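You operate a simulated robot arm through the tools that you are given. There is no shell and no other tool. Be economical: measure what you need, move in short steps, check, and stop when the job is done.

You run a simulated robot arm. Do the job below in one go: nothing can be reset, and whatever is moved stays where it is left.

Task
Wind 2 turns of tape onto the brass adapter and stand it in the white tray.
Fine: seat it in the chuck, swing the tape arm on, crank the way of the arrow, swing the arm off again. Set down upright: brass adapter.

The check looks at the end state, three seconds after you hand in, the way a careful person would. Anything else that was tipped, shoved, dropped, spilled or broken makes it a failure.

Robot
A 7-joint arm with a two-finger parallel gripper, fixed in place. Base frame: the origin is at the foot of the arm, x ahead of it, y to its left, z up; the work surface is at about z = -12. Readings come in mm, rad, newtons and seconds.
With the tool pointing down near the work surface it reaches from about 240 to 680 mm from the base axis. Its first joint turns from -2.897 to 2.897 rad. Payload 2.5 kg.
The tool frame sits at the grasp point between the pads (the TCP): z along the fingers, y along the line on which they close. The tips reach 30 mm beyond it. Largest opening 94 mm; finger width 28, thickness 10; the body of the gripper, 50 by 96 mm, starts 55 mm behind the TCP.
Orientation is told as [roll, pitch, yaw] about the base's x, y, z axes, in that order, counted from this pose: with the fingers straight down and closing along the base's y, the tool's x points along the base's -x, its y along +y and its z along -z.

Tools
- The arm moves only by the tool play_rows. Its argument "plan" is a list of rows, each a list of 6 numbers: the shift along the tool's x, y, z in units of 200 mm (1.0 is 200 mm), then the turn, a rotation vector about the tool's x, y, z in units of 60 degrees (1.0 is 60 degrees). In form: [[x, y, z, wx, wy, wz], ...]. A call has 1 to 20 rows; each row is the pose to reach, as a shift and turn from the pose commanded when the call began, along the tool's axes at that moment. "hand" is the opening in per cent of the stroke, from 0 (shut) to 100 (fully open), set as the call begins (left out, the last holds). A call with a number of a shift or a turn outside -1 to 1 is refused whole. Each row takes 0.2 s and may step no farther than 50 mm and 0.15 rad from the row before; otherwise, or with a gripper value out of range, the whole call is refused. A pose out of reach is approached as far as the arm can. The call stops where the force on the tool passes 50 N (or 10 N more than at its start, if that is more) or the arm is blocked; 0.2 s more then pass. Each finger travels about 72 mm/s and halts on what it meets, pressing with about 39 N; the grip force reading is that of the motor and also rises with nothing between the fingers. The clock runs only during rows and for 0.2 s after the last one: add rows that repeat a pose to give the fingers time. The reply holds the time, the measured pose of the TCP, the force on the tool along the base axes, the opening and the grip force, in the units named above and with some noise, with the torque about the TCP (base axes, N m) and any sound that the robot's microphone picked up.
- Cameras (640 x 400 px; columns grow to the right, rows downward): "scene" is fixed at [219.8, 650.2, 602.4]; the picture's right is [-1.00, 0.00, 0.00], its down [0.00, 0.71, -0.71] and it looks along [-0.00, -0.71, -0.71] (base axes); focal length 283 px, centre (320, 200). "wrist" rides on the gripper at [76, 14, -103] in the tool frame; the picture's right is [-0.18, 0.98, 0.00], its down [-0.75, -0.14, -0.64] and it looks along [-0.63, -0.12, 0.77] (tool axes); focal length 243 px, centre (320, 200).
- get_image(camera): a new picture of that camera. No time passes.
- locate(camera, pixels): for up to 12 pixels [column, row] of the newest picture of that camera ("zoom" is the newest enlarged one), the place [x, y, z] in the base frame of the surface seen there, good to about 2 mm. No time passes.
- inspect(camera, box): a new picture of the part [left, top, right, bottom] of that camera's present view, enlarged. No time passes.
- finish_job(): hands the job in; it is judged then, once.

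Go step by step. Measure first, check grasps and placings, and put right what went wrong. The budget is 80 turns and 34 pictures, counting those below and the enlarged ones. Unless the task says otherwise, let go and move clear before handing in, and close with one line.

The tools are called after "Call:" as a command line: name --pt "numbers of a row" for each row, then --argument value for the rest, lists and objects as JSON in quotes. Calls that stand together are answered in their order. play_rows: Moves the arm, as the interface text tells. Its arguments: {"type":"object","properties":{"plan":{"type":"array","items":{"type":"array","items":{"type":"number"}}},"hand":{"type":"number"}},"required":["plan"]} The other tools are called the same way: get_image (camera) takes a picture; locate (camera, pixels) gives the place of the surface under pixels of a picture; inspect (camera, box) takes an enlarged picture of a part of a camera's view; finish_job () hands the job in.

At the start:

```text
clock: 0.0
position: [434.0, 128.1, 308.2]
tcp_rot: [0.001, 0.0, 0.0]
contact_force: [-0.8, -0.3, 0.9]
ft_torque: [0.02, -0.02, 0.02]
grip_width: 94.3
grasp_force: 0.0
```

scene: 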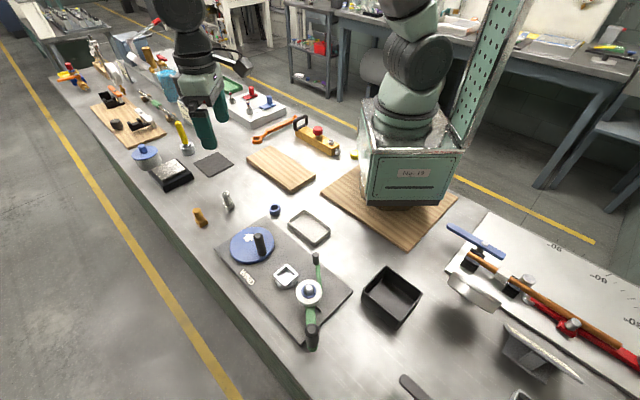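
wrist: 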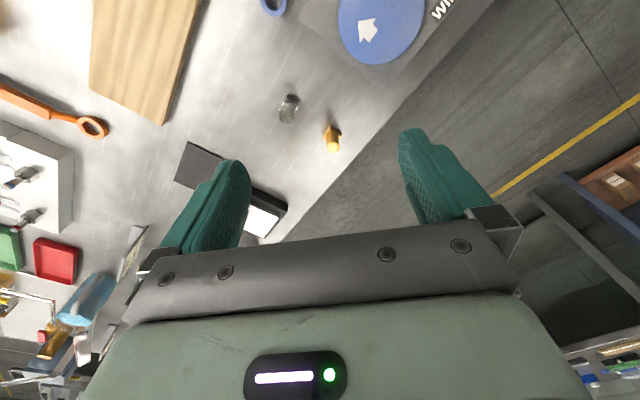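

The scene shows a winder at about (280,275) and small adapters near (200,217), (228,200) and (275,210). I'll enlarge these areas first.

Call:
inspect --camera "scene" --box '[180, 180, 360, 360]'

Call:
locate --camera "scene" --pixels '[[200, 217], [228, 200], [275, 210], [252, 245], [259, 240], [286, 275], [309, 290], [312, 340], [317, 260], [308, 228]]'

```text
2.22 times, centred on (270, 270) of scene
```

zoom: 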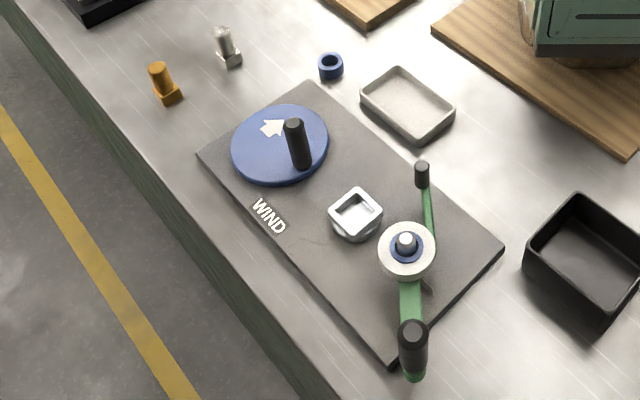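

```text
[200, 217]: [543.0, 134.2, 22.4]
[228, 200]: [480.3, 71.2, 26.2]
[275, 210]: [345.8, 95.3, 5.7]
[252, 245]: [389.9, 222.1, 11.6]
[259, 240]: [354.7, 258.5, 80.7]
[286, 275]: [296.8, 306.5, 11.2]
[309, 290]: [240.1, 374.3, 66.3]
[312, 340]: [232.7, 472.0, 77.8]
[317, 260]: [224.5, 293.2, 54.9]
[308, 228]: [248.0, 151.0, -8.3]
```

The brass adapter (200,217) has a square foot and a round stem. The chuck is a square socket at (286,275). Next I'll enlarge both and measure them.

Call:
inspect --camera "scene" --box '[180, 190, 244, 230]'

Call:
locate --camera "zoom" --pixels '[[185, 180], [200, 210], [240, 290], [210, 340], [150, 280], [270, 260], [200, 250], [100, 340]]'

Call:
inspect --camera "scene" --box '[260, 240, 356, 300]'

Call:
locate --camera "zoom" --pixels '[[180, 160], [90, 210], [180, 300], [265, 240], [180, 230], [330, 320], [385, 130], [350, 370], [290, 330], [60, 100], [330, 290]]'

```text
10.00 times, centred on (212, 210) of scene
```

zoom: 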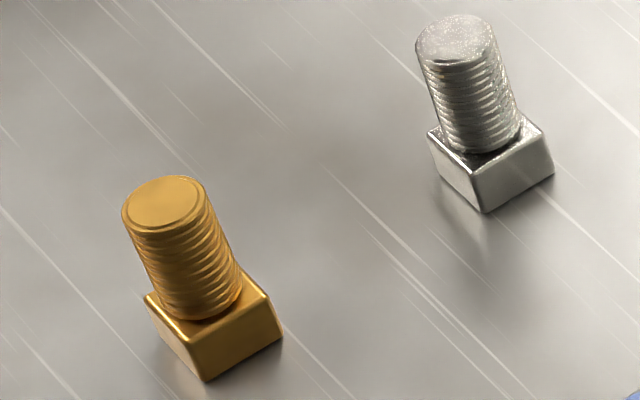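

```text
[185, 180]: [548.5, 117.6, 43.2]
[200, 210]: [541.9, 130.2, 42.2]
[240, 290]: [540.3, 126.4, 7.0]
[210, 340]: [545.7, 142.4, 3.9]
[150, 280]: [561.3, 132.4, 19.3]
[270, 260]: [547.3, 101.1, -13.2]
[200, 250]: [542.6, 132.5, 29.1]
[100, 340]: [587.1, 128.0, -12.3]
```

```text
6.67 times, centred on (308, 270) of scene
```

zoom: 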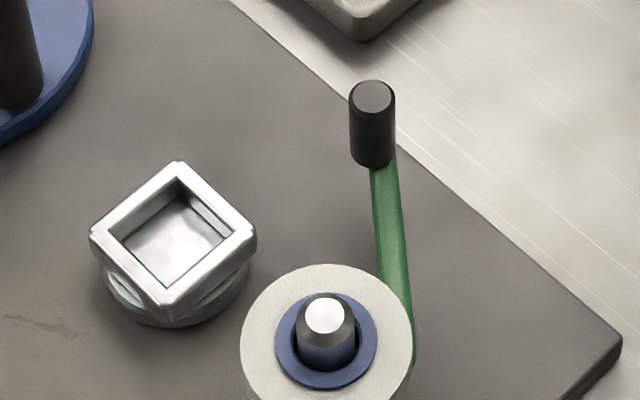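

```text
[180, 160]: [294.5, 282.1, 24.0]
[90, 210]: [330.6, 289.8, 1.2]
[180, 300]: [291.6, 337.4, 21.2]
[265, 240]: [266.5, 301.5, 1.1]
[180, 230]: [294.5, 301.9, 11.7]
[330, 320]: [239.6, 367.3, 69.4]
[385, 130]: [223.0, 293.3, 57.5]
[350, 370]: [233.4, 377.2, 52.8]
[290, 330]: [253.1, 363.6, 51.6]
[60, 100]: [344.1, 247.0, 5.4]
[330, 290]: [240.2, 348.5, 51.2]
```

The adapter foot is at about (553.5,129.5), rotated about 48°, with its stem top at z≈43. The chuck is near (297.5,313) at about 45°. Now I'll look at the tape arm and the crank.

Call:
inspect --camera "scene" --box '[264, 245, 360, 355]'

Call:
locate --camera "zoom" --pixels '[[320, 280], [320, 340], [325, 370], [300, 240], [345, 220], [330, 80], [335, 55], [300, 150], [345, 150], [320, 390]]'

Call:
inspect --camera "scene" --box '[220, 215, 300, 290]'

Call:
locate --camera "zoom" --pixels '[[300, 115], [315, 190], [320, 240], [205, 140], [80, 160], [250, 90], [400, 170], [230, 270], [250, 180]]'

```text
3.64 times, centred on (312, 300) of scene
```

zoom: 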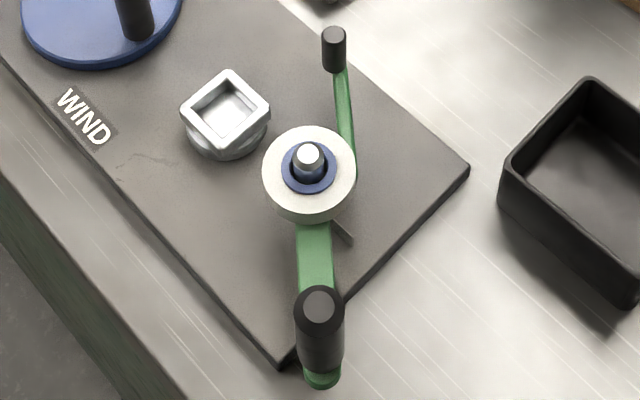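

```text
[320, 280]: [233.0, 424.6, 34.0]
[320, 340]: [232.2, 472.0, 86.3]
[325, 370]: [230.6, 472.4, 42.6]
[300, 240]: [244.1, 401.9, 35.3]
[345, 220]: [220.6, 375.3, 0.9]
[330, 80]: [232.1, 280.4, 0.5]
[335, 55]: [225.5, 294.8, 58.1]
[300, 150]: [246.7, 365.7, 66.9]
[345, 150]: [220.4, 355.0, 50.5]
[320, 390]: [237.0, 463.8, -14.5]
```

```text
5.33 times, centred on (260, 252) of scene
```

zoom: 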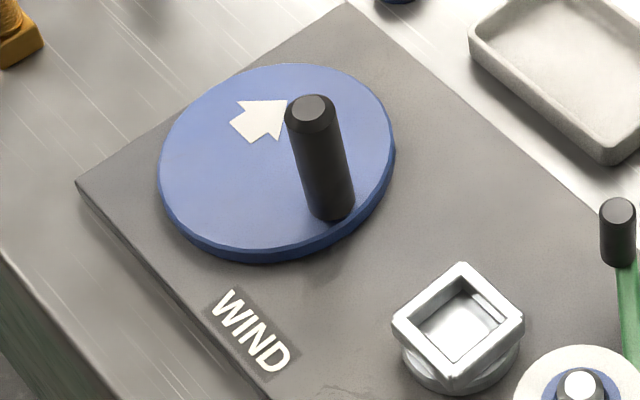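

```text
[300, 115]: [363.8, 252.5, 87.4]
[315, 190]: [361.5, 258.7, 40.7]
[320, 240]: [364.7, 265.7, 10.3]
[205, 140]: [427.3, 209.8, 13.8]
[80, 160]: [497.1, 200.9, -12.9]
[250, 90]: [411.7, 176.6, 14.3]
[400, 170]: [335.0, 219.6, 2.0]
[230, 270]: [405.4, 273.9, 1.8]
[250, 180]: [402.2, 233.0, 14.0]
```

The arrow means clockwise seen from above. The wheel centre is about (392.5,220) and the crank handle about (361.5,249). The tape arm seems to pivot under the roll at (240,365), with its knob at (232,472) and its roller peg at (224,294). I'll move above the brass adapter and refine its position with the wrist camera.

Call:
play_rows --pt "-0.1 0.001 0.15 0 0 0" --pt "-0.2 0.002 0.3 0 0 0" --pt "-0.3 0.003 0.45 0 0 0" --pt "-0.4 0.004 0.6 0 0 0" --pt "-0.5 0.005 0.75 0 0 0" --pt "-0.5975 0.007 0.9 0 0 0" --hand 70

Call:
get_image --camera "wrist"

```text
clock: 1.4
position: [553.4, 128.5, 128.3]
tcp_rot: [0.0, 0.0, 0.0]
contact_force: [-0.7, 0.3, 0.7]
ft_torque: [-0.01, 0.0, 0.0]
grip_width: 65.8
grasp_force: 0.1
```

```text
26 pictures are left
```

wrist: 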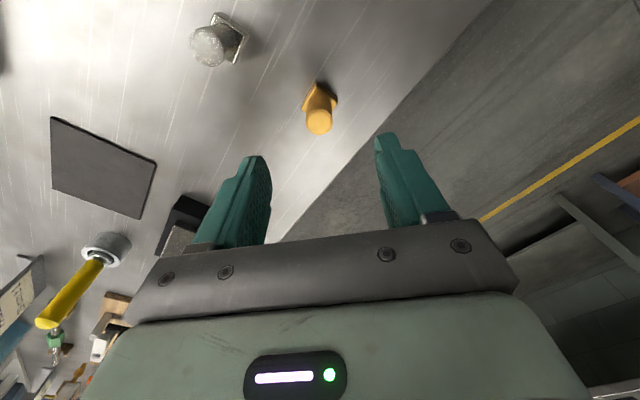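

The brass piece shows at (320,105) in the wrist view, between the fingers as expected. I'll enlarge it to get its foot orientation.

Call:
inspect --camera "wrist" --box '[280, 70, 360, 145]'

Call:
locate --camera "wrist" --pixels '[[319, 122], [319, 128], [313, 122], [326, 122]]'

```text
5.33 times, centred on (320, 108) of wrist
```

zoom: 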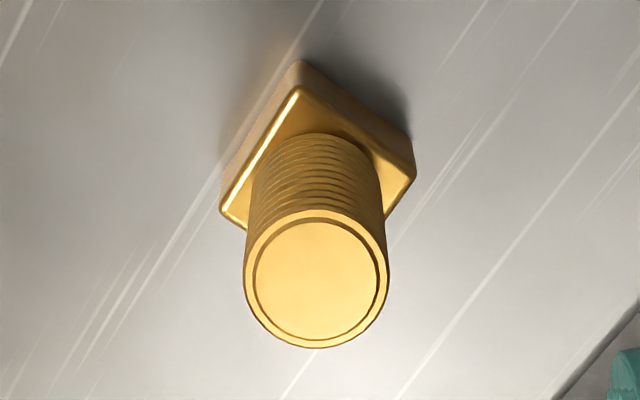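

```text
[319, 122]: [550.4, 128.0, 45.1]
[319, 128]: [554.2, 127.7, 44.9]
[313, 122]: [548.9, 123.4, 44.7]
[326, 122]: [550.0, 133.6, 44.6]
```

The adapter centre is about (553,128.5) with its edges at about 45° and its stem top at z≈44.5. I'll descend until the fingertips sit just above the foot, then grip the stem.

Call:
play_rows --pt "0 0 0.15 0 0 0" --pt "0 0 0.3 0 0 0" --pt "0 0 0.4365 0 0 0" --pt "0 0 0.4365 0 0 0"

Call:
play_rows --pt "0 0 0 0 0 0" --pt "0 0 0 0 0 0" --pt "0 0 0 0 0 0" --pt "0 0 0 0 0 0" --hand 10

```text
clock: 2.4
position: [553.2, 127.1, 40.5]
tcp_rot: [0.0, 0.0, 0.001]
contact_force: [0.0, -0.6, 0.4]
ft_torque: [-0.02, 0.03, -0.04]
grip_width: 65.7
grasp_force: 0.1
```

```text
clock: 3.4
position: [553.1, 126.7, 40.0]
tcp_rot: [-0.001, 0.001, 0.001]
contact_force: [-0.6, 0.3, 0.0]
ft_torque: [-0.02, 0.0, -0.01]
grip_width: 19.6
grasp_force: 39.2
```

The stem is gripped at 19.6 mm opening and 39 N. I'll lift and carry it toward the chuck at height.

Call:
play_rows --pt "0 0 -0.15 0 0 0" --pt "0 0 -0.3 0 0 0" --pt "0 0 -0.5 0 0 0" --pt "0 0 -0.7 0 0 0" --pt "0.16 0.12 -0.7 0 0 0" --pt "0.32 0.24 -0.7 0 0 0" --pt "0.48 0.36 -0.7 0 0 0" --pt "0.64 0.48 -0.7 0 0 0"

Call:
play_rows --pt "0.16 0.11 0 0 0 0" --pt "0.32 0.22 0 0 0 0" --pt "0.48 0.33 0 0 0 0" --pt "0.638 0.45 0 0 0 0" --pt "0.638 0.45 0.1 0 0 0" --pt "0.638 0.45 0.1 0 0 0"

Call:
get_image --camera "wrist"

```text
clock: 5.2
position: [427.1, 223.6, 181.1]
tcp_rot: [0.0, -0.001, 0.0]
contact_force: [0.4, 0.7, -0.6]
ft_torque: [0.0, -0.01, 0.03]
grip_width: 20.0
grasp_force: 39.2
```

```text
clock: 6.6
position: [297.3, 313.7, 158.1]
tcp_rot: [0.001, -0.001, 0.002]
contact_force: [0.4, -0.4, -1.2]
ft_torque: [0.02, -0.02, 0.04]
grip_width: 19.8
grasp_force: 39.0
```

```text
24 pictures are left
```

wrist: 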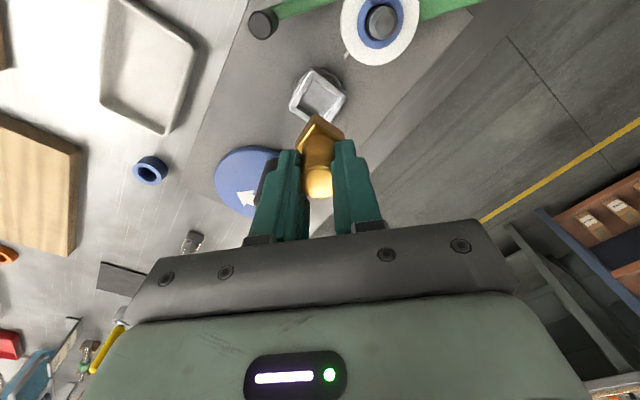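

The held adapter (318,140) and the chuck (318,95) are both visible. I'll enlarge them to compare orientation and offset.

Call:
inspect --camera "wrist" --box '[256, 50, 384, 130]'

Call:
inspect --camera "wrist" --box '[272, 110, 368, 170]'

Call:
inspect --camera "wrist" --box '[230, 0, 486, 160]'

Call:
locate --camera "wrist" --pixels '[[382, 22], [263, 24], [300, 8], [440, 5], [315, 97], [310, 70], [292, 105], [345, 92], [180, 20], [112, 100], [165, 132], [193, 45]]'

```text
5.00 times, centred on (320, 90) of wrist
```

zoom: 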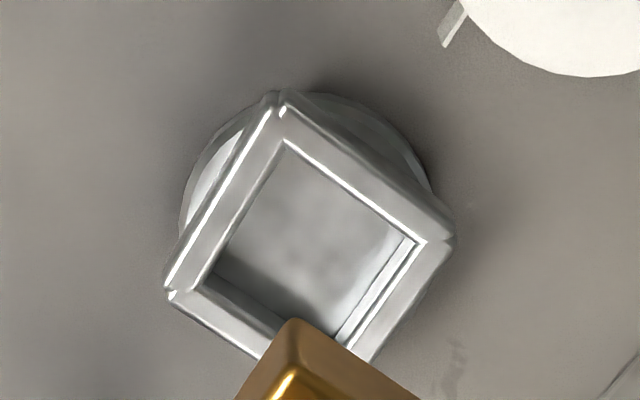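

```text
6.67 times, centred on (320, 140) of wrist
```

zoom: 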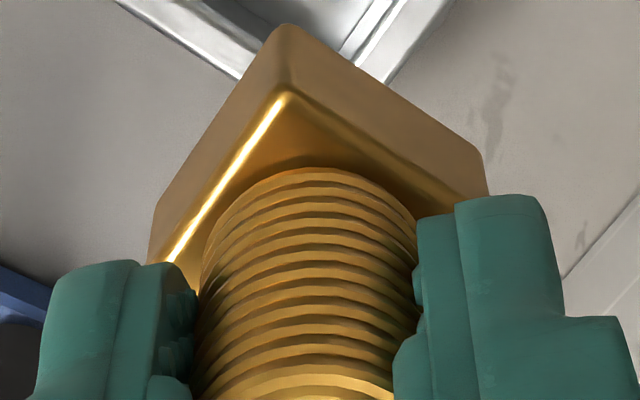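

```text
2.50 times, centred on (358, 80) of wrist
```

zoom: 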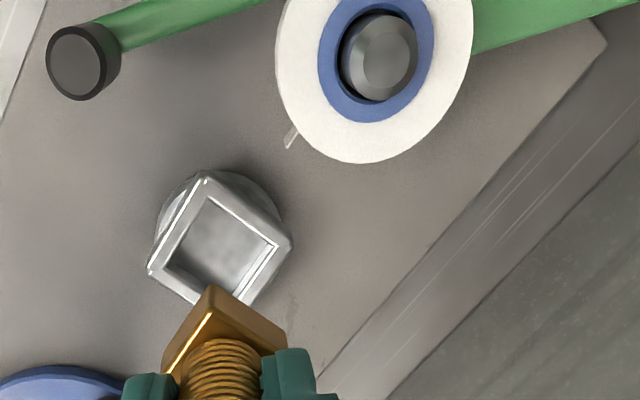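

```text
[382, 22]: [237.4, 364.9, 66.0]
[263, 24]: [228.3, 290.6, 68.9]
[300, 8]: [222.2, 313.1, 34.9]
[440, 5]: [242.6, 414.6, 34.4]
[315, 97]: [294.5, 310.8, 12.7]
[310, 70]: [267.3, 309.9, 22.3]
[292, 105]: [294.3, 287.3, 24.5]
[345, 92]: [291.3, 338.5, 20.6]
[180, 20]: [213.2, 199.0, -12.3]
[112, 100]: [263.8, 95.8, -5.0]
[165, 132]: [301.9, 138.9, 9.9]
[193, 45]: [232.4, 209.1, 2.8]
```

The chuck opening is about 29 mm across, centred at (296.9,312.4). The held foot is about 24.4 mm across, centred at (294.4–297,313.5), and its angle matches within 2°. I'll shift slightly, descend to just above the rim and check.

Call:
play_rows --pt "-0.0075 -0.005 0.1 0 0 0" --pt "-0.0075 -0.005 0.25 0 0 0" --pt "-0.0075 -0.005 0.36 0 0 0" --pt "-0.0075 -0.005 0.36 0 0 0"

Call:
inspect --camera "wrist" --box '[256, 70, 384, 150]'

```text
clock: 7.6
position: [298.2, 312.0, 86.2]
tcp_rot: [0.0, -0.001, 0.0]
contact_force: [-0.7, 0.9, -0.9]
ft_torque: [-0.02, 0.0, 0.0]
grip_width: 19.9
grasp_force: 38.5
```

```text
5.00 times, centred on (320, 110) of wrist
```

zoom: 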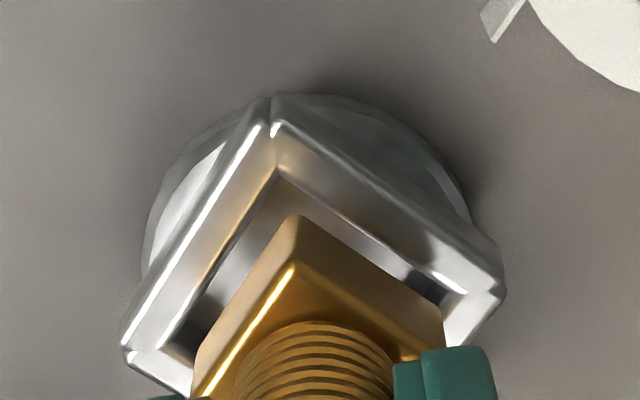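

The foot sits about 1 mm in -x and 1.7 mm in +y off the socket centre. I'll correct that and lower it slowly into the socket.

Call:
play_rows --pt "-0.004 -0.0085 0 0 0 0" --pt "-0.004 -0.0085 0.03 0 0 0" --pt "-0.004 -0.0085 0.06 0 0 0" --pt "-0.004 -0.0085 0.08 0 0 0" --pt "-0.004 -0.0085 0.095 0 0 0" --pt "-0.004 -0.0085 0.105 0 0 0"

Call:
inspect --camera "wrist" --box '[256, 80, 384, 160]'

```text
clock: 9.0
position: [302.6, 312.0, 68.0]
tcp_rot: [0.0, -0.002, 0.001]
contact_force: [-2.5, -7.7, 30.8]
ft_torque: [-0.51, 0.01, -0.03]
grip_width: 19.6
grasp_force: 39.4
```

```text
5.00 times, centred on (320, 120) of wrist
```

zoom: 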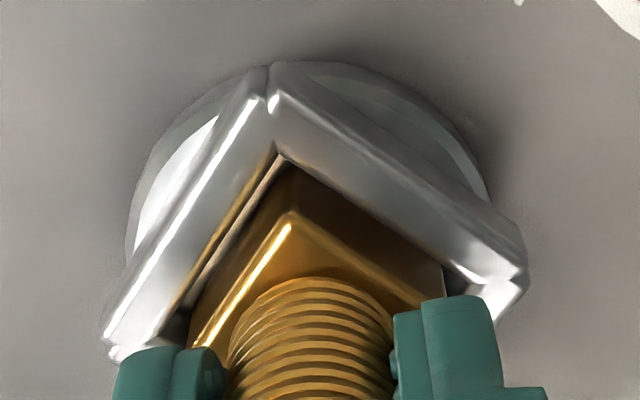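

The foot is partly in, but it touches the upper-right wall (30 N up, -7.7 N in y) with a gap on the left. I'll ease up, shift -y and +x, and press down again.

Call:
play_rows --pt "0 0 -0.015 0 0 0" --pt "-0.005 -0.009 -0.015 0 0 0" --pt "-0.005 -0.009 0 0 0 0" --pt "-0.005 -0.009 0.005 0 0 0" --pt "-0.005 -0.009 0.01 0 0 0"

Call:
inspect --camera "wrist" --box '[256, 80, 384, 160]'

```text
clock: 10.2
position: [301.9, 309.9, 65.7]
tcp_rot: [0.002, -0.002, 0.0]
contact_force: [-8.3, -3.2, 28.8]
ft_torque: [-0.57, 0.12, -0.06]
grip_width: 19.7
grasp_force: 39.3
```

```text
5.00 times, centred on (320, 120) of wrist
```

zoom: 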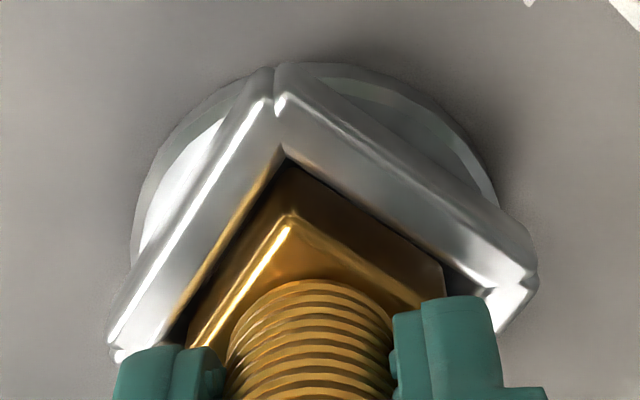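

It went 2.3 mm deeper and is near the floor, with a -8 N side force in x. I'll relax x a little and press once more.

Call:
play_rows --pt "0.006 -0.003 -0.005 0 0 0" --pt "0.008 -0.004 0 0 0 0" --pt "0.008 -0.004 0.005 0 0 0" --pt "0.008 -0.004 0.007 0 0 0"

```text
clock: 11.2
position: [300.3, 308.3, 63.5]
tcp_rot: [0.001, 0.001, 0.0]
contact_force: [0.9, 3.2, 15.9]
ft_torque: [0.4, -0.15, -0.04]
grip_width: 19.8
grasp_force: 38.8
```

It dropped further to z=63.5 with low side forces. I'll push a little more to confirm the floor.

Call:
play_rows --pt "0 0.002 0.005 0 0 0" --pt "0 0.003 0.01 0 0 0" --pt "0 0.003 0.012 0 0 0"

Call:
inspect --camera "wrist" --box '[256, 80, 384, 160]'

```text
clock: 12.0
position: [301.0, 309.1, 62.3]
tcp_rot: [0.002, -0.001, 0.001]
contact_force: [2.6, -2.6, 23.4]
ft_torque: [-0.41, -0.19, 0.04]
grip_width: 19.9
grasp_force: 39.1
```

```text
5.00 times, centred on (320, 120) of wrist
```

zoom: 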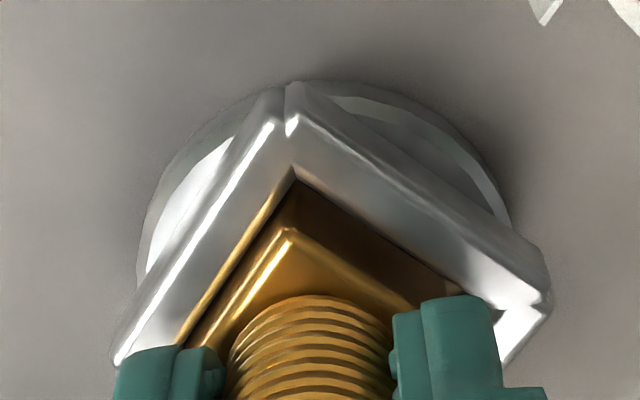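

The foot sits inside the walls and the TCP is at the expected seat height. I'll release slowly, rise and check.

Call:
play_rows --pt "0 0 0 0 0 0" --pt "0 0 0 0 0 0" --pt "0 0 -0.1 0 0 0" --pt "0 0 -0.3 0 0 0" --pt "0 0 -0.5 0 0 0" --pt "0 0 -0.5 0 0 0" --hand 50

Call:
inspect --camera "scene" --box '[264, 240, 328, 280]'

Call:
inspect --camera "wrist" --box '[256, 50, 384, 130]'

Call:
locate --camera "zoom" --pixels '[[300, 290], [300, 270], [230, 250], [400, 245], [290, 140], [260, 170]]'

```text
clock: 13.4
position: [299.1, 310.4, 162.3]
tcp_rot: [0.002, -0.002, 0.0]
contact_force: [-0.4, -0.5, 0.0]
ft_torque: [-0.02, 0.0, 0.01]
grip_width: 47.1
grasp_force: 0.1
```

```text
10.00 times, centred on (296, 260) of scene
```

zoom: 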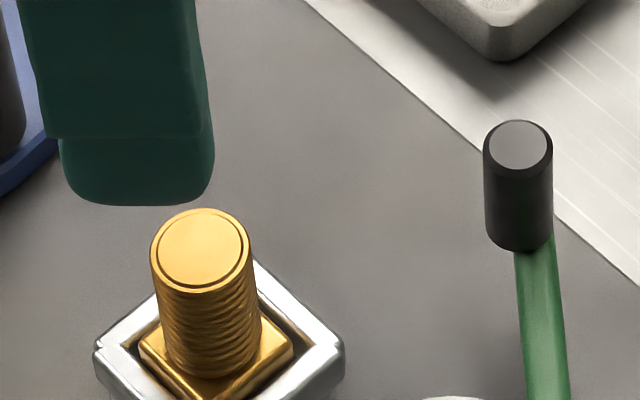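

```text
5.00 times, centred on (320, 90) of wrist
```

zoom: 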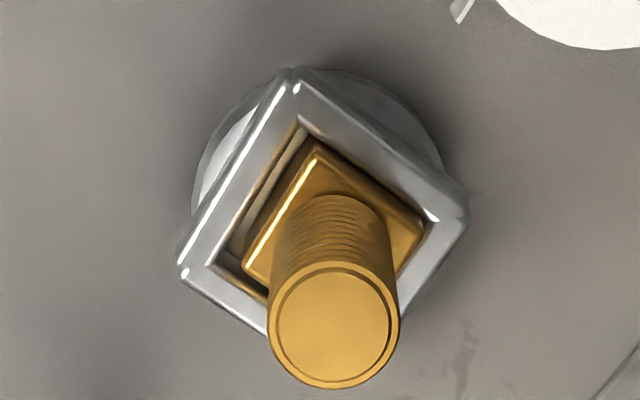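

```text
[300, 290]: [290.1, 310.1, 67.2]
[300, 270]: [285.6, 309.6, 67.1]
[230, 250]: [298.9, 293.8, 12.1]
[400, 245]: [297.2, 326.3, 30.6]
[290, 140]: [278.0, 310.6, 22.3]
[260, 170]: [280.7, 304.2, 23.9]
```

The adapter is seated: its stem top is at z=67, so its bottom is at about 10.5 on the chuck floor. Next is the tape arm, with its knob axis at about (233,460) and its pivot at about (241,368). I'll move over the knob while turning the gripper 90°.

Call:
play_rows --pt "0.05 0.1 0 0 0 -0.14" --pt "0.09 0.22 0 0 0 -0.28" --pt "0.14 0.34 0 0 0 -0.42" --pt "0.19 0.46 0 0 0 -0.56" --pt "0.24 0.58 0 0 0 -0.7" --pt "0.29 0.68 0 0 0 -0.84" --pt "0.33 0.75 0 0 0 -0.98" --pt "0.33 0.75 0 0 0 -1"

Call:
play_rows --pt "0 0 0 0 0 -0.14" --pt "0 0 0 0 0 -0.28" --pt "0 0 0 0 0 -0.42" --pt "0 0 0 0 0 -0.5" --pt "0 0 0 0 0 -0.5"

Call:
get_image --camera "wrist"

```text
clock: 15.2
position: [232.9, 458.8, 161.7]
tcp_rot: [-0.001, 0.0, 1.051]
contact_force: [0.0, 0.1, -0.9]
ft_torque: [0.0, -0.04, -0.03]
grip_width: 47.0
grasp_force: 0.0
```

```text
clock: 16.4
position: [232.9, 458.9, 161.1]
tcp_rot: [0.0, 0.001, 1.572]
contact_force: [-0.2, 0.0, -0.1]
ft_torque: [0.0, -0.02, 0.0]
grip_width: 46.7
grasp_force: 0.1
```

```text
14 pictures are left
```

wrist: 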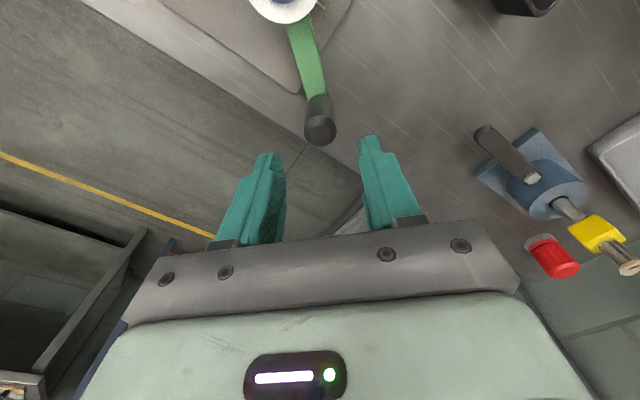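

Call:
locate --camera "wrist" --pixels '[[320, 131], [312, 130], [329, 130], [320, 122], [320, 139], [315, 80], [320, 103]]'

```text
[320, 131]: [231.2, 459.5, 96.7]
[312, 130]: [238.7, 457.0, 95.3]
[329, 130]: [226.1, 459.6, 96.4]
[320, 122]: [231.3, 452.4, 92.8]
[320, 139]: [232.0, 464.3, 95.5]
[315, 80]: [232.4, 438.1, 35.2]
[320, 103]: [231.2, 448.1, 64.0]
```

The knob axis is about (232,459) with its top at z≈95, centred between the fingers. I'll descend and grip it.

Call:
play_rows --pt "0 0 0.15 0 0 0" --pt "0 0 0.3 0 0 0" --pt "0 0 0.4 0 0 0" --pt "0 0 0.4 0 0 0"

Call:
play_rows --pt "0 0 0 0 0 0" --pt "0 0 0 0 0 0" --pt "0 0 0 0 0 0" --hand 15

```text
clock: 17.4
position: [233.9, 459.1, 82.5]
tcp_rot: [0.0, 0.0, 1.571]
contact_force: [-0.1, -0.5, 0.3]
ft_torque: [-0.02, -0.02, -0.01]
grip_width: 46.8
grasp_force: 0.1
```

```text
clock: 18.2
position: [233.5, 459.0, 82.5]
tcp_rot: [0.001, 0.0, 1.572]
contact_force: [-5.8, -0.2, -1.0]
ft_torque: [-0.01, -0.85, -0.19]
grip_width: 24.7
grasp_force: 45.0
```

The knob is gripped at 24.7 mm opening. I'll swing the arm counter-clockwise about its pivot, 30° first.

Call:
play_rows --pt "0.0055 0.0395 0 0 0 -0.083" --pt "0.014 0.078 0 0 0 -0.167" --pt "0.026 0.116 0 0 0 -0.25" --pt "0.0415 0.153 0 0 0 -0.333" --pt "0.0595 0.188 0 0 0 -0.417" --pt "0.081 0.222 0 0 0 -0.5"

Call:
inspect --camera "scene" --box '[260, 225, 388, 305]'

```text
clock: 19.6
position: [190.2, 441.6, 82.1]
tcp_rot: [0.001, 0.0, 2.096]
contact_force: [0.1, 0.8, 1.5]
ft_torque: [-1.37, 0.23, -0.13]
grip_width: 24.8
grasp_force: 45.0
```

```text
5.00 times, centred on (324, 265) of scene
```

zoom: 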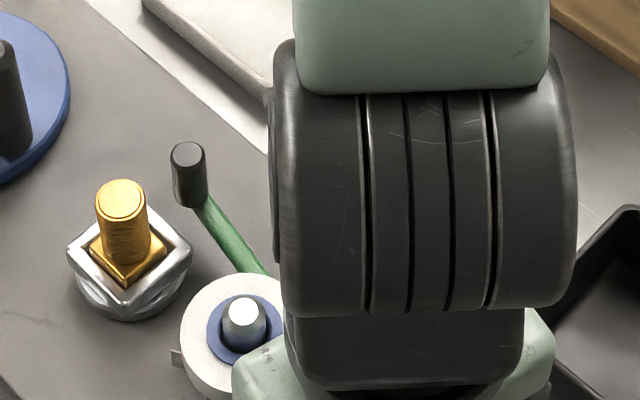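

The peg is moving in toward the stem. I'll continue in small steps until I feel contact.

Call:
play_rows --pt "0.0039 0.0316 0 0 0 -0.067" --pt "0.01 0.0629 0 0 0 -0.133" --pt "0.0135 0.0785 0 0 0 -0.167" --pt "0.0182 0.0937 0 0 0 -0.2"

Call:
inspect --camera "scene" --box '[260, 225, 388, 305]'

```text
clock: 20.6
position: [175.7, 431.7, 81.3]
tcp_rot: [-0.003, 0.0, 2.307]
contact_force: [3.5, 0.2, 15.5]
ft_torque: [-1.39, 0.24, -0.26]
grip_width: 24.9
grasp_force: 44.8
```

```text
5.00 times, centred on (324, 265) of scene
```

zoom: 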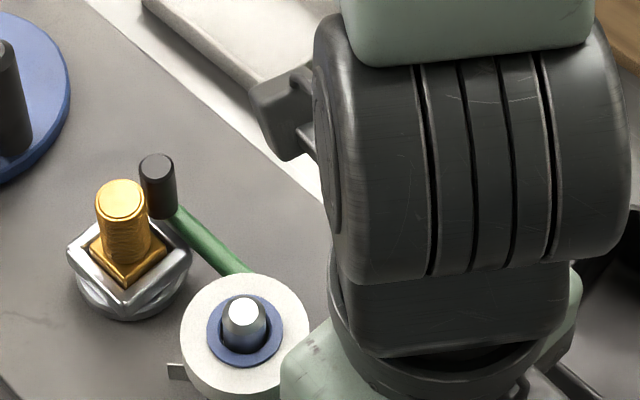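

The peg is just short of the stem, a few mm away. I'll nudge it in 2° steps.

Call:
play_rows --pt "0.0017 0.0159 0 0 0 -0.033" --pt "0.0039 0.0316 0 0 0 -0.067" --pt "0.0039 0.0316 0 0 0 -0.067"

Call:
inspect --camera "scene" --box '[260, 235, 324, 275]'

```text
clock: 21.1
position: [176.7, 432.4, 80.8]
tcp_rot: [-0.015, -0.006, 2.354]
contact_force: [3.2, 8.3, -5.1]
ft_torque: [-1.59, 1.02, 0.17]
grip_width: 25.1
grasp_force: 45.1
stopped in row 2: the force on the tool passed its limit at 59 N (the readings are from after the stop); the commanded pose is now the measured one
```

```text
10.00 times, centred on (292, 255) of scene
```

zoom: 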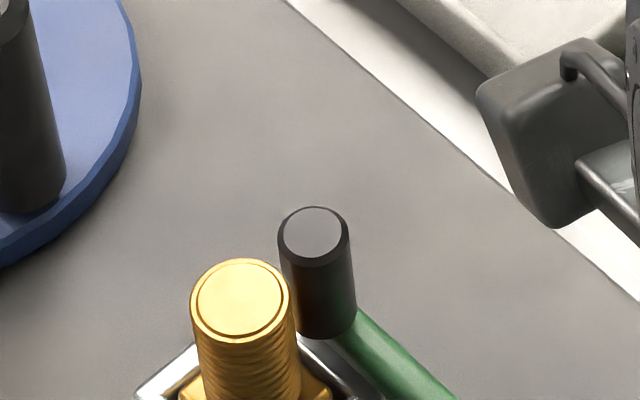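

I felt contact (59 N stop) at about 40° of swing, and the peg lies against the stem as the geometry predicts. I'll release the knob, rise and check that the arm stays.

Call:
play_rows --pt "0 0 0 0 0 0" --pt "0 0 0 0 0 0" --pt "0 0 -0.15 0 0 0" --pt "0 0 -0.35 0 0 0" --pt "0 0 -0.5 0 0 0" --hand 50

Call:
get_image --camera "wrist"

```text
clock: 22.4
position: [174.4, 429.0, 181.9]
tcp_rot: [-0.014, -0.006, 2.353]
contact_force: [-0.7, -0.7, 0.2]
ft_torque: [0.02, 0.02, 0.02]
grip_width: 47.1
grasp_force: 0.0
```

```text
10 pictures are left
```

wrist: 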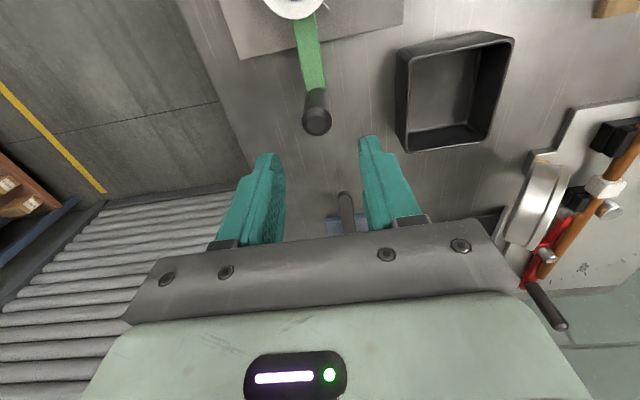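

Call:
locate --camera "wrist" --pixels '[[317, 122], [317, 127], [310, 124], [325, 124], [312, 70], [292, 3]]'

```text
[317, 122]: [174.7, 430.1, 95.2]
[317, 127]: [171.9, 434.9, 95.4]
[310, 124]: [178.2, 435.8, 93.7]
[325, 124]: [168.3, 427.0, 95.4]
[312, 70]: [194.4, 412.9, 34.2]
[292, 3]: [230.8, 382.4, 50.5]
```

The arm stays on, with its knob at (174,431). I'll move over the crank handle and turn back to 90° yaw.

Call:
play_rows --pt "0.15 0 0 0 0 0.14" --pt "0.3 0 0 0 0 0.28" --pt "0.45 0 0 0 0 0.42" --pt "0.6 0 0 0 0 0.56" --pt "0.75 0 0 0 0 0.7" --pt "0.9 0 0 0 0 0.747" --pt "0.9 0 0 0 0 0.747"

Call:
play_rows --pt "0.13 -0.15 0 -0.003 -0.007 0" --pt "0.261 -0.301 0 -0.0057 -0.0134 0" --pt "0.261 -0.301 0 -0.0057 -0.0134 0"

Call:
get_image --camera "wrist"

```text
clock: 23.9
position: [303.9, 303.1, 180.9]
tcp_rot: [-0.005, -0.016, 1.57]
contact_force: [0.4, -0.9, 0.1]
ft_torque: [0.04, -0.01, 0.03]
grip_width: 47.0
grasp_force: 0.3
```

```text
clock: 24.8
position: [362.8, 255.9, 179.1]
tcp_rot: [-0.001, -0.03, 1.573]
contact_force: [-1.0, -0.8, -0.3]
ft_torque: [-0.03, -0.02, -0.01]
grip_width: 47.0
grasp_force: 0.1
```

```text
9 pictures are left
```

wrist: 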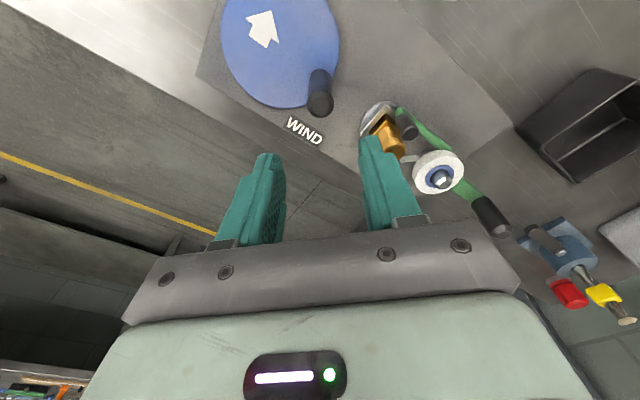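

The handle shows at (318,103) and the wheel around (280,45). I'll locate them precisely.

Call:
locate --camera "wrist" --pixels '[[321, 103], [321, 97], [310, 102], [331, 102], [321, 112], [318, 78], [222, 30], [336, 60], [280, 100], [240, 3], [263, 28], [280, 22]]'

Call:
play_rows --pt "0 0 0 0 0.0287 0" --pt "0 0 0 0 0.0287 0"

```text
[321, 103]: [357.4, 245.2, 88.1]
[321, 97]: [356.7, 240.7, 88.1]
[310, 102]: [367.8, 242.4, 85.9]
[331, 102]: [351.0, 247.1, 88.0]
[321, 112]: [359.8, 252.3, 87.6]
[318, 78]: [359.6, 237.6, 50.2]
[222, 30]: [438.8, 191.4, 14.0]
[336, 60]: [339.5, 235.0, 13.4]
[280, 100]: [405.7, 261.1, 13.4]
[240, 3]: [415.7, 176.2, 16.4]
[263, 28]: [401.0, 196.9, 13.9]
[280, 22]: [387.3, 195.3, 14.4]
```

```text
clock: 25.4
position: [364.0, 254.6, 179.1]
tcp_rot: [-0.002, 0.002, 1.572]
contact_force: [-0.1, -0.5, -0.7]
ft_torque: [0.03, 0.0, 0.03]
grip_width: 47.1
grasp_force: 0.1
```

The handle axis is about (359.5,247.5) and the wheel centre about (392.6,220.5). I'll descend over the handle and grip it.

Call:
play_rows --pt "0.0355 0.0225 0.05 0 0 0" --pt "0.0355 0.0225 0.25 0 0 0" --pt "0.0355 0.0225 0.4 0 0 0" --pt "0.0355 0.0225 0.54 0 0 0" --pt "0.0355 0.0225 0.54 0 0 0"

Call:
play_rows --pt "0 0 0 0 0 0" --pt "0 0 0 0 0 0" --pt "0 0 0 0 0 0" --hand 10

```text
clock: 26.6
position: [360.1, 245.4, 72.9]
tcp_rot: [-0.002, 0.001, 1.571]
contact_force: [0.5, 0.3, 0.0]
ft_torque: [0.02, 0.01, 0.01]
grip_width: 46.8
grasp_force: 0.0
```

```text
clock: 27.4
position: [359.7, 244.2, 73.0]
tcp_rot: [0.001, 0.003, 1.57]
contact_force: [2.1, -3.9, -4.7]
ft_torque: [-0.14, -0.93, -0.04]
grip_width: 21.9
grasp_force: 45.4
```

The handle is gripped at 21.9 mm opening. I'll crank 90° clockwise first to test the circle.

Call:
play_rows --pt "-0.0376 -0.0405 0 0 0 0" --pt "-0.0635 -0.0893 0 0 0 0" --pt "-0.0758 -0.1431 0 0 0 0" --pt "-0.0738 -0.1983 0 0 0 0" --pt "-0.0575 -0.251 0 0 0 0" --pt "-0.0282 -0.2978 0 0 0 0" --pt "-0.0282 -0.2978 0 0 0 0"

Call:
inspect --camera "scene" --box '[200, 205, 328, 285]'

```text
clock: 28.9
position: [418.1, 249.8, 72.4]
tcp_rot: [0.001, -0.002, 1.573]
contact_force: [4.5, 7.0, -3.1]
ft_torque: [-0.83, 0.92, 0.01]
grip_width: 21.6
grasp_force: 44.8
```

```text
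5.00 times, centred on (264, 245) of scene
```

zoom: 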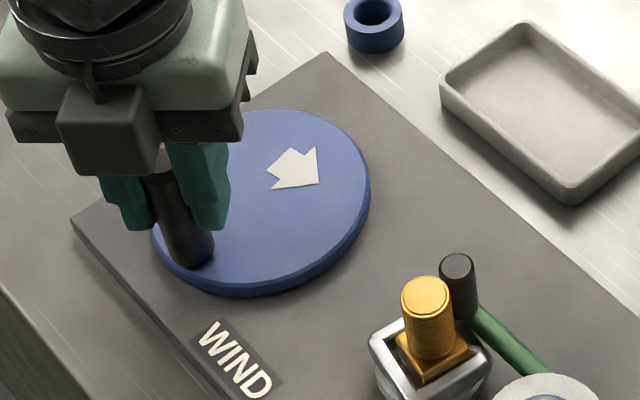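

The wheel followed exactly 90°, with the arrow moving clockwise and side forces under 8 N. Now I'll do a full circle.

Call:
play_rows --pt "0.0496 -0.0438 0 0 0 0" --pt "0.1104 -0.07 0 0 0 0" --pt "0.1762 -0.0763 0 0 0 0" --pt "0.2408 -0.0618 0 0 0 0" --pt "0.2978 -0.0282 0 0 0 0" --pt "0.3415 0.0215 0 0 0 0" --pt "0.3678 0.0822 0 0 0 0" --pt "0.374 0.1481 0 0 0 0" --pt "0.3596 0.2127 0 0 0 0" --pt "0.3259 0.2696 0 0 0 0" --pt "0.2763 0.3134 0 0 0 0" --pt "0.2156 0.3397 0 0 0 0" --pt "0.1497 0.3459 0 0 0 0" --pt "0.0851 0.3315 0 0 0 0" --pt "0.0282 0.2978 0 0 0 0" --pt "-0.0156 0.2481 0 0 0 0" --pt "-0.0419 0.1874 0 0 0 0" --pt "-0.0481 0.1215 0 0 0 0" --pt "-0.0337 0.057 0 0 0 0" --pt "0 0 0 0 0 0"

```text
clock: 33.1
position: [421.6, 248.3, 74.1]
tcp_rot: [-0.006, -0.004, 1.569]
contact_force: [23.8, 26.3, -3.7]
ft_torque: [-0.1, 1.24, -0.02]
grip_width: 20.4
grasp_force: 44.8
```

The full circle completed, but the radial force rose to about 35 N. I'll check the state before continuing.

Call:
inspect --camera "scene" --box '[200, 205, 328, 285]'

```text
5.00 times, centred on (264, 245) of scene
```

zoom: 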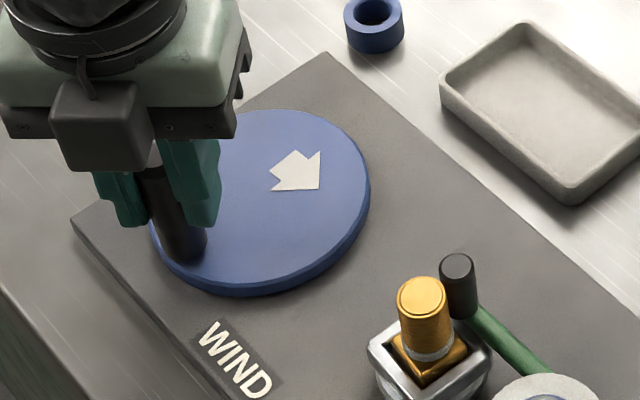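

A white tape band is now on the stem, and the wheel is at about 450°. I'll regrip the handle to relieve the built-up side load.

Call:
play_rows --pt "0 0 0 0 0 0" --pt "-0.005 -0.004 0 0 0 0" --hand 40

Call:
play_rows --pt "0 0 0 0 0 0" --pt "0 0 0 0 0 0" --pt "0 0 0 0 0 0" --hand 10

```text
clock: 33.8
position: [418.7, 248.1, 70.7]
tcp_rot: [0.001, 0.003, 1.571]
contact_force: [0.4, -0.2, 0.1]
ft_torque: [0.01, 0.02, -0.02]
grip_width: 37.4
grasp_force: 0.2
```

```text
clock: 34.5
position: [418.8, 250.1, 72.3]
tcp_rot: [-0.001, 0.003, 1.573]
contact_force: [-1.3, 0.1, -2.0]
ft_torque: [0.59, -0.91, 0.04]
grip_width: 21.5
grasp_force: 44.9
```

The load is gone. I'll continue the last 270° in two parts.

Call:
play_rows --pt "0.0496 -0.0438 0 0 0 0" --pt "0.1104 -0.07 0 0 0 0" --pt "0.1762 -0.0763 0 0 0 0" --pt "0.2408 -0.0618 0 0 0 0" --pt "0.2978 -0.0282 0 0 0 0" --pt "0.3415 0.0215 0 0 0 0" --pt "0.3678 0.0822 0 0 0 0" --pt "0.374 0.1481 0 0 0 0" --pt "0.3596 0.2127 0 0 0 0" --pt "0.3259 0.2696 0 0 0 0" --pt "0.2763 0.3134 0 0 0 0" --pt "0.2156 0.3397 0 0 0 0" --pt "0.1497 0.3459 0 0 0 0" --pt "0.0851 0.3315 0 0 0 0" --pt "0.0282 0.2978 0 0 0 0" --pt "0.0282 0.2978 0 0 0 0"

```text
clock: 35.5
position: [436.1, 206.1, 72.9]
tcp_rot: [-0.003, 0.009, 1.565]
contact_force: [3.0, -1.2, -0.7]
ft_torque: [-0.93, 1.27, -0.02]
grip_width: 21.8
grasp_force: 45.1
stopped in row 4: the force on the tool passed its limit at 50 N (the readings are from after the stop); the commanded pose is now the measured one
```

It stopped at 50 N in row 4, at (436,206). I'll look at the handle in the pads before going on.

Call:
inspect --camera "scene" --box '[200, 205, 328, 285]'

Call:
locate --camera "zoom" --pixels '[[290, 185], [250, 180], [371, 195], [350, 140], [345, 240], [250, 280], [168, 215], [220, 285], [427, 295], [300, 120]]'

```text
5.00 times, centred on (264, 245) of scene
```

zoom: 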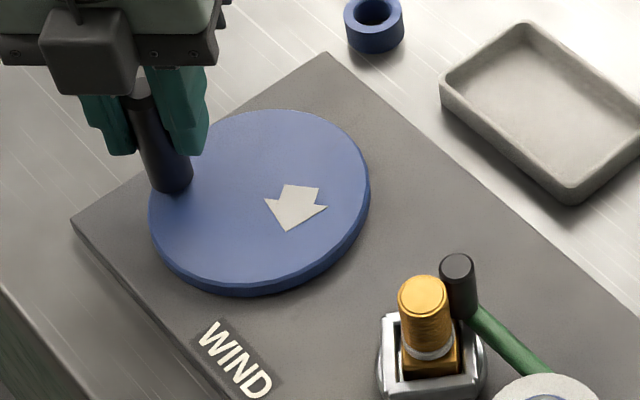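

```text
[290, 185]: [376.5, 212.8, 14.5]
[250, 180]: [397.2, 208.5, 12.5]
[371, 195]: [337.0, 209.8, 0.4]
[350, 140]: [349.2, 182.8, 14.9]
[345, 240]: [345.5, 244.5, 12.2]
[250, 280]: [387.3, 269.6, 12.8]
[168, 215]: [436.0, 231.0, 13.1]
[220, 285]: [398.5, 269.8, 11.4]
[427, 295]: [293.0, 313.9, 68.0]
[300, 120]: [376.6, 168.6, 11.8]
```

The wheel is at about 507–512° and the handle is still well held. My circle was slightly off: the better centre is (392,215.5) with R≈44.3. I'll continue 105° on that circle.

Call:
play_rows --pt "0.0545 0.0193 0 0 0 0" --pt "0.1022 0.0521 0 0 0 0" --pt "0.1397 0.096 0 0 0 0" --pt "0.1646 0.1482 0 0 0 0" --pt "0.1751 0.2051 0 0 0 0" --pt "0.1706 0.2627 0 0 0 0" --pt "0.1513 0.3172 0 0 0 0" --pt "0.1513 0.3172 0 0 0 0"

```text
clock: 37.2
position: [372.3, 176.7, 72.6]
tcp_rot: [0.0, 0.01, 1.567]
contact_force: [-12.8, -24.2, 16.6]
ft_torque: [0.08, 0.59, -0.01]
grip_width: 20.2
grasp_force: 45.2
```

It completed with 27 N of outward load. I'll regrip to relieve it.

Call:
play_rows --pt "0 0 0 0 0 0" --pt "0.005 0.0025 0 0 0 0" --hand 40

Call:
play_rows --pt "0 0 0 0 0 0" --pt "0 0 0 0 0 0" --pt "0 0 0 0 0 0" --hand 10

```text
clock: 37.9
position: [373.4, 176.4, 73.4]
tcp_rot: [-0.006, 0.004, 1.567]
contact_force: [-0.3, -0.3, 0.2]
ft_torque: [0.02, -0.01, 0.03]
grip_width: 37.6
grasp_force: 0.1
```

```text
clock: 38.6
position: [373.5, 177.3, 72.2]
tcp_rot: [-0.002, 0.005, 1.568]
contact_force: [1.1, 3.0, -0.4]
ft_torque: [-0.1, 1.04, 0.01]
grip_width: 20.5
grasp_force: 45.2
```

I'll crank the last ~109° back to the handle's starting place.

Call:
play_rows --pt "-0.0332 0.0497 0 0 0 0" --pt "-0.0785 0.0887 0 0 0 0" --pt "-0.1325 0.1141 0 0 0 0" --pt "-0.1914 0.1243 0 0 0 0" --pt "-0.2508 0.1183 0 0 0 0" --pt "-0.3065 0.0966 0 0 0 0" --pt "-0.3546 0.0606 0 0 0 0" --pt "-0.3546 0.0606 0 0 0 0"

```text
clock: 40.5
position: [360.1, 248.7, 72.0]
tcp_rot: [-0.002, 0.002, 1.567]
contact_force: [-16.1, 17.5, -20.4]
ft_torque: [0.89, 0.83, -0.02]
grip_width: 20.0
grasp_force: 45.0
```

The handle is back at its start place (360,248.7) after two full turns. I'll release, rise and check the wheel and tape.

Call:
play_rows --pt "0 0 0 0 0 0" --pt "0 0 0 0 0 0" --pt "0 0 -0.2 0 0 0" --pt "0 0 -0.4 0 0 0" --pt "0 0 -0.55 0 0 0" --hand 50

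Call:
play_rows --pt "-0.15 0.15 0 0 0 -0.12" --pt "-0.3 0.3 0 0 0 -0.24" --pt "-0.45 0.45 0 0 0 -0.36" --pt "-0.6 0.62 0 0 0 -0.48" --pt "-0.75 0.78 0 0 0 -0.6" --pt "-0.915 0.93 0 0 0 -0.7" --pt "-0.915 0.93 0 0 0 -0.7"

Call:
inspect --camera "scene" --box '[220, 215, 332, 285]'

```text
clock: 41.6
position: [360.3, 248.2, 183.3]
tcp_rot: [-0.004, 0.006, 1.568]
contact_force: [-0.3, 0.3, 0.0]
ft_torque: [0.0, 0.01, -0.02]
grip_width: 47.1
grasp_force: 0.1
```

```text
clock: 43.2
position: [174.9, 429.6, 179.4]
tcp_rot: [0.001, 0.006, 2.301]
contact_force: [0.6, 1.2, 0.1]
ft_torque: [0.0, -0.01, 0.03]
grip_width: 46.9
grasp_force: 0.0
```

```text
5.71 times, centred on (276, 250) of scene
```

zoom: 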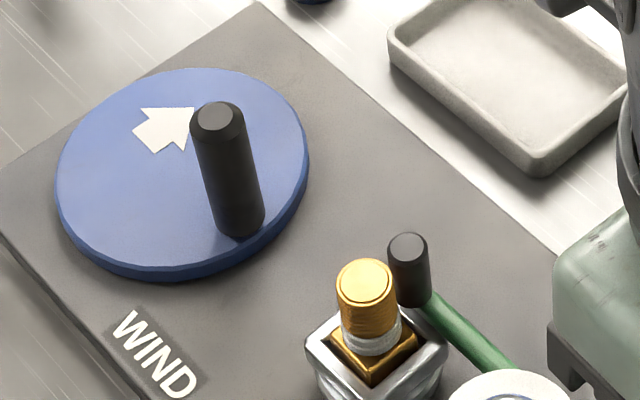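

The handle and arrow are within about 2° of their start, so two turns are done, and the white tape shows on the stem. I'll grip the knob again to swing the arm off.

Call:
play_rows --pt "0 0 0.2 0 0 0" --pt "0 0 0.4 0 0 0" --pt "0 0 0.49 0 0 0" --pt "0 0 0.49 0 0 0"

Call:
play_rows --pt "0 0 0 0 0 0" --pt "0 0 0 0 0 0" --pt "0 0 0 0 0 0" --hand 15

```text
clock: 44.2
position: [174.3, 429.3, 82.4]
tcp_rot: [0.0, 0.005, 2.3]
contact_force: [-0.3, -0.8, -0.2]
ft_torque: [-0.01, -0.02, -0.03]
grip_width: 47.0
grasp_force: 0.1
```

```text
clock: 45.0
position: [176.9, 431.1, 82.5]
tcp_rot: [-0.007, 0.002, 2.299]
contact_force: [20.3, 25.5, -14.7]
ft_torque: [-0.61, 0.8, -0.06]
grip_width: 25.1
grasp_force: 44.7
```

The knob is gripped. I'll swing the arm clockwise back to its off position.

Call:
play_rows --pt "-0.0006 -0.0556 0 0 0 0.117" --pt "0.0055 -0.1111 0 0 0 0.233" --pt "0.018 -0.165 0 0 0 0.35" --pt "0.0378 -0.217 0 0 0 0.467" --pt "0.063 -0.2663 0 0 0 0.583" --pt "0.0894 -0.3064 0 0 0 0.683" --pt "0.0894 -0.3064 0 0 0 0.683"

```text
clock: 46.6
position: [232.3, 457.9, 82.2]
tcp_rot: [-0.001, 0.003, 1.582]
contact_force: [-4.1, 15.3, -12.7]
ft_torque: [0.26, 1.11, -0.14]
grip_width: 24.6
grasp_force: 44.5
```

The arm is back at its start place. I'll release it, rise and go over the adapter.

Call:
play_rows --pt "0 0 0 0 0 0" --pt "0 0 0 0 0 0" --pt "0 0 -0.2 0 0 0" --pt "0 0 -0.4 0 0 0" --pt "0 0 -0.45 0 0 0" --hand 50

Call:
play_rows --pt "0.18 -0.08 0 0 0 0.01" --pt "0.36 -0.16 0 0 0 0.01" --pt "0.55 -0.24 0 0 0 0.01" --pt "0.7335 -0.3155 0 0 0 0.01" --pt "0.7335 -0.3155 0 0 0 0.01"

Call:
get_image --camera "wrist"

```text
clock: 47.9
position: [232.6, 457.9, 173.8]
tcp_rot: [-0.004, 0.004, 1.585]
contact_force: [0.4, 0.8, 0.1]
ft_torque: [0.04, -0.01, 0.03]
grip_width: 46.9
grasp_force: 0.1
```

```text
clock: 49.0
position: [296.0, 313.4, 173.7]
tcp_rot: [-0.003, 0.003, 1.574]
contact_force: [0.3, 0.0, 0.0]
ft_torque: [0.02, 0.02, 0.01]
grip_width: 46.8
grasp_force: 0.1
```

```text
4 pictures are left
```

wrist: 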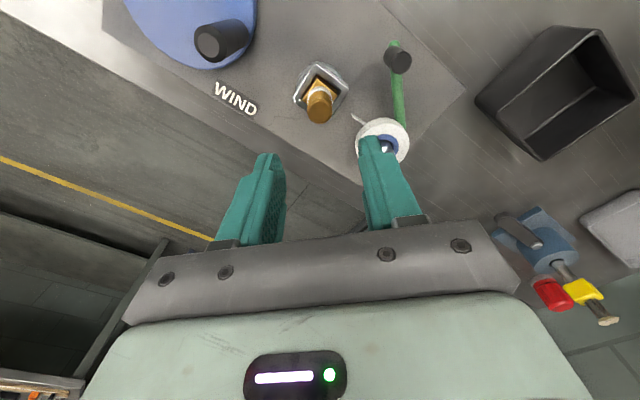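

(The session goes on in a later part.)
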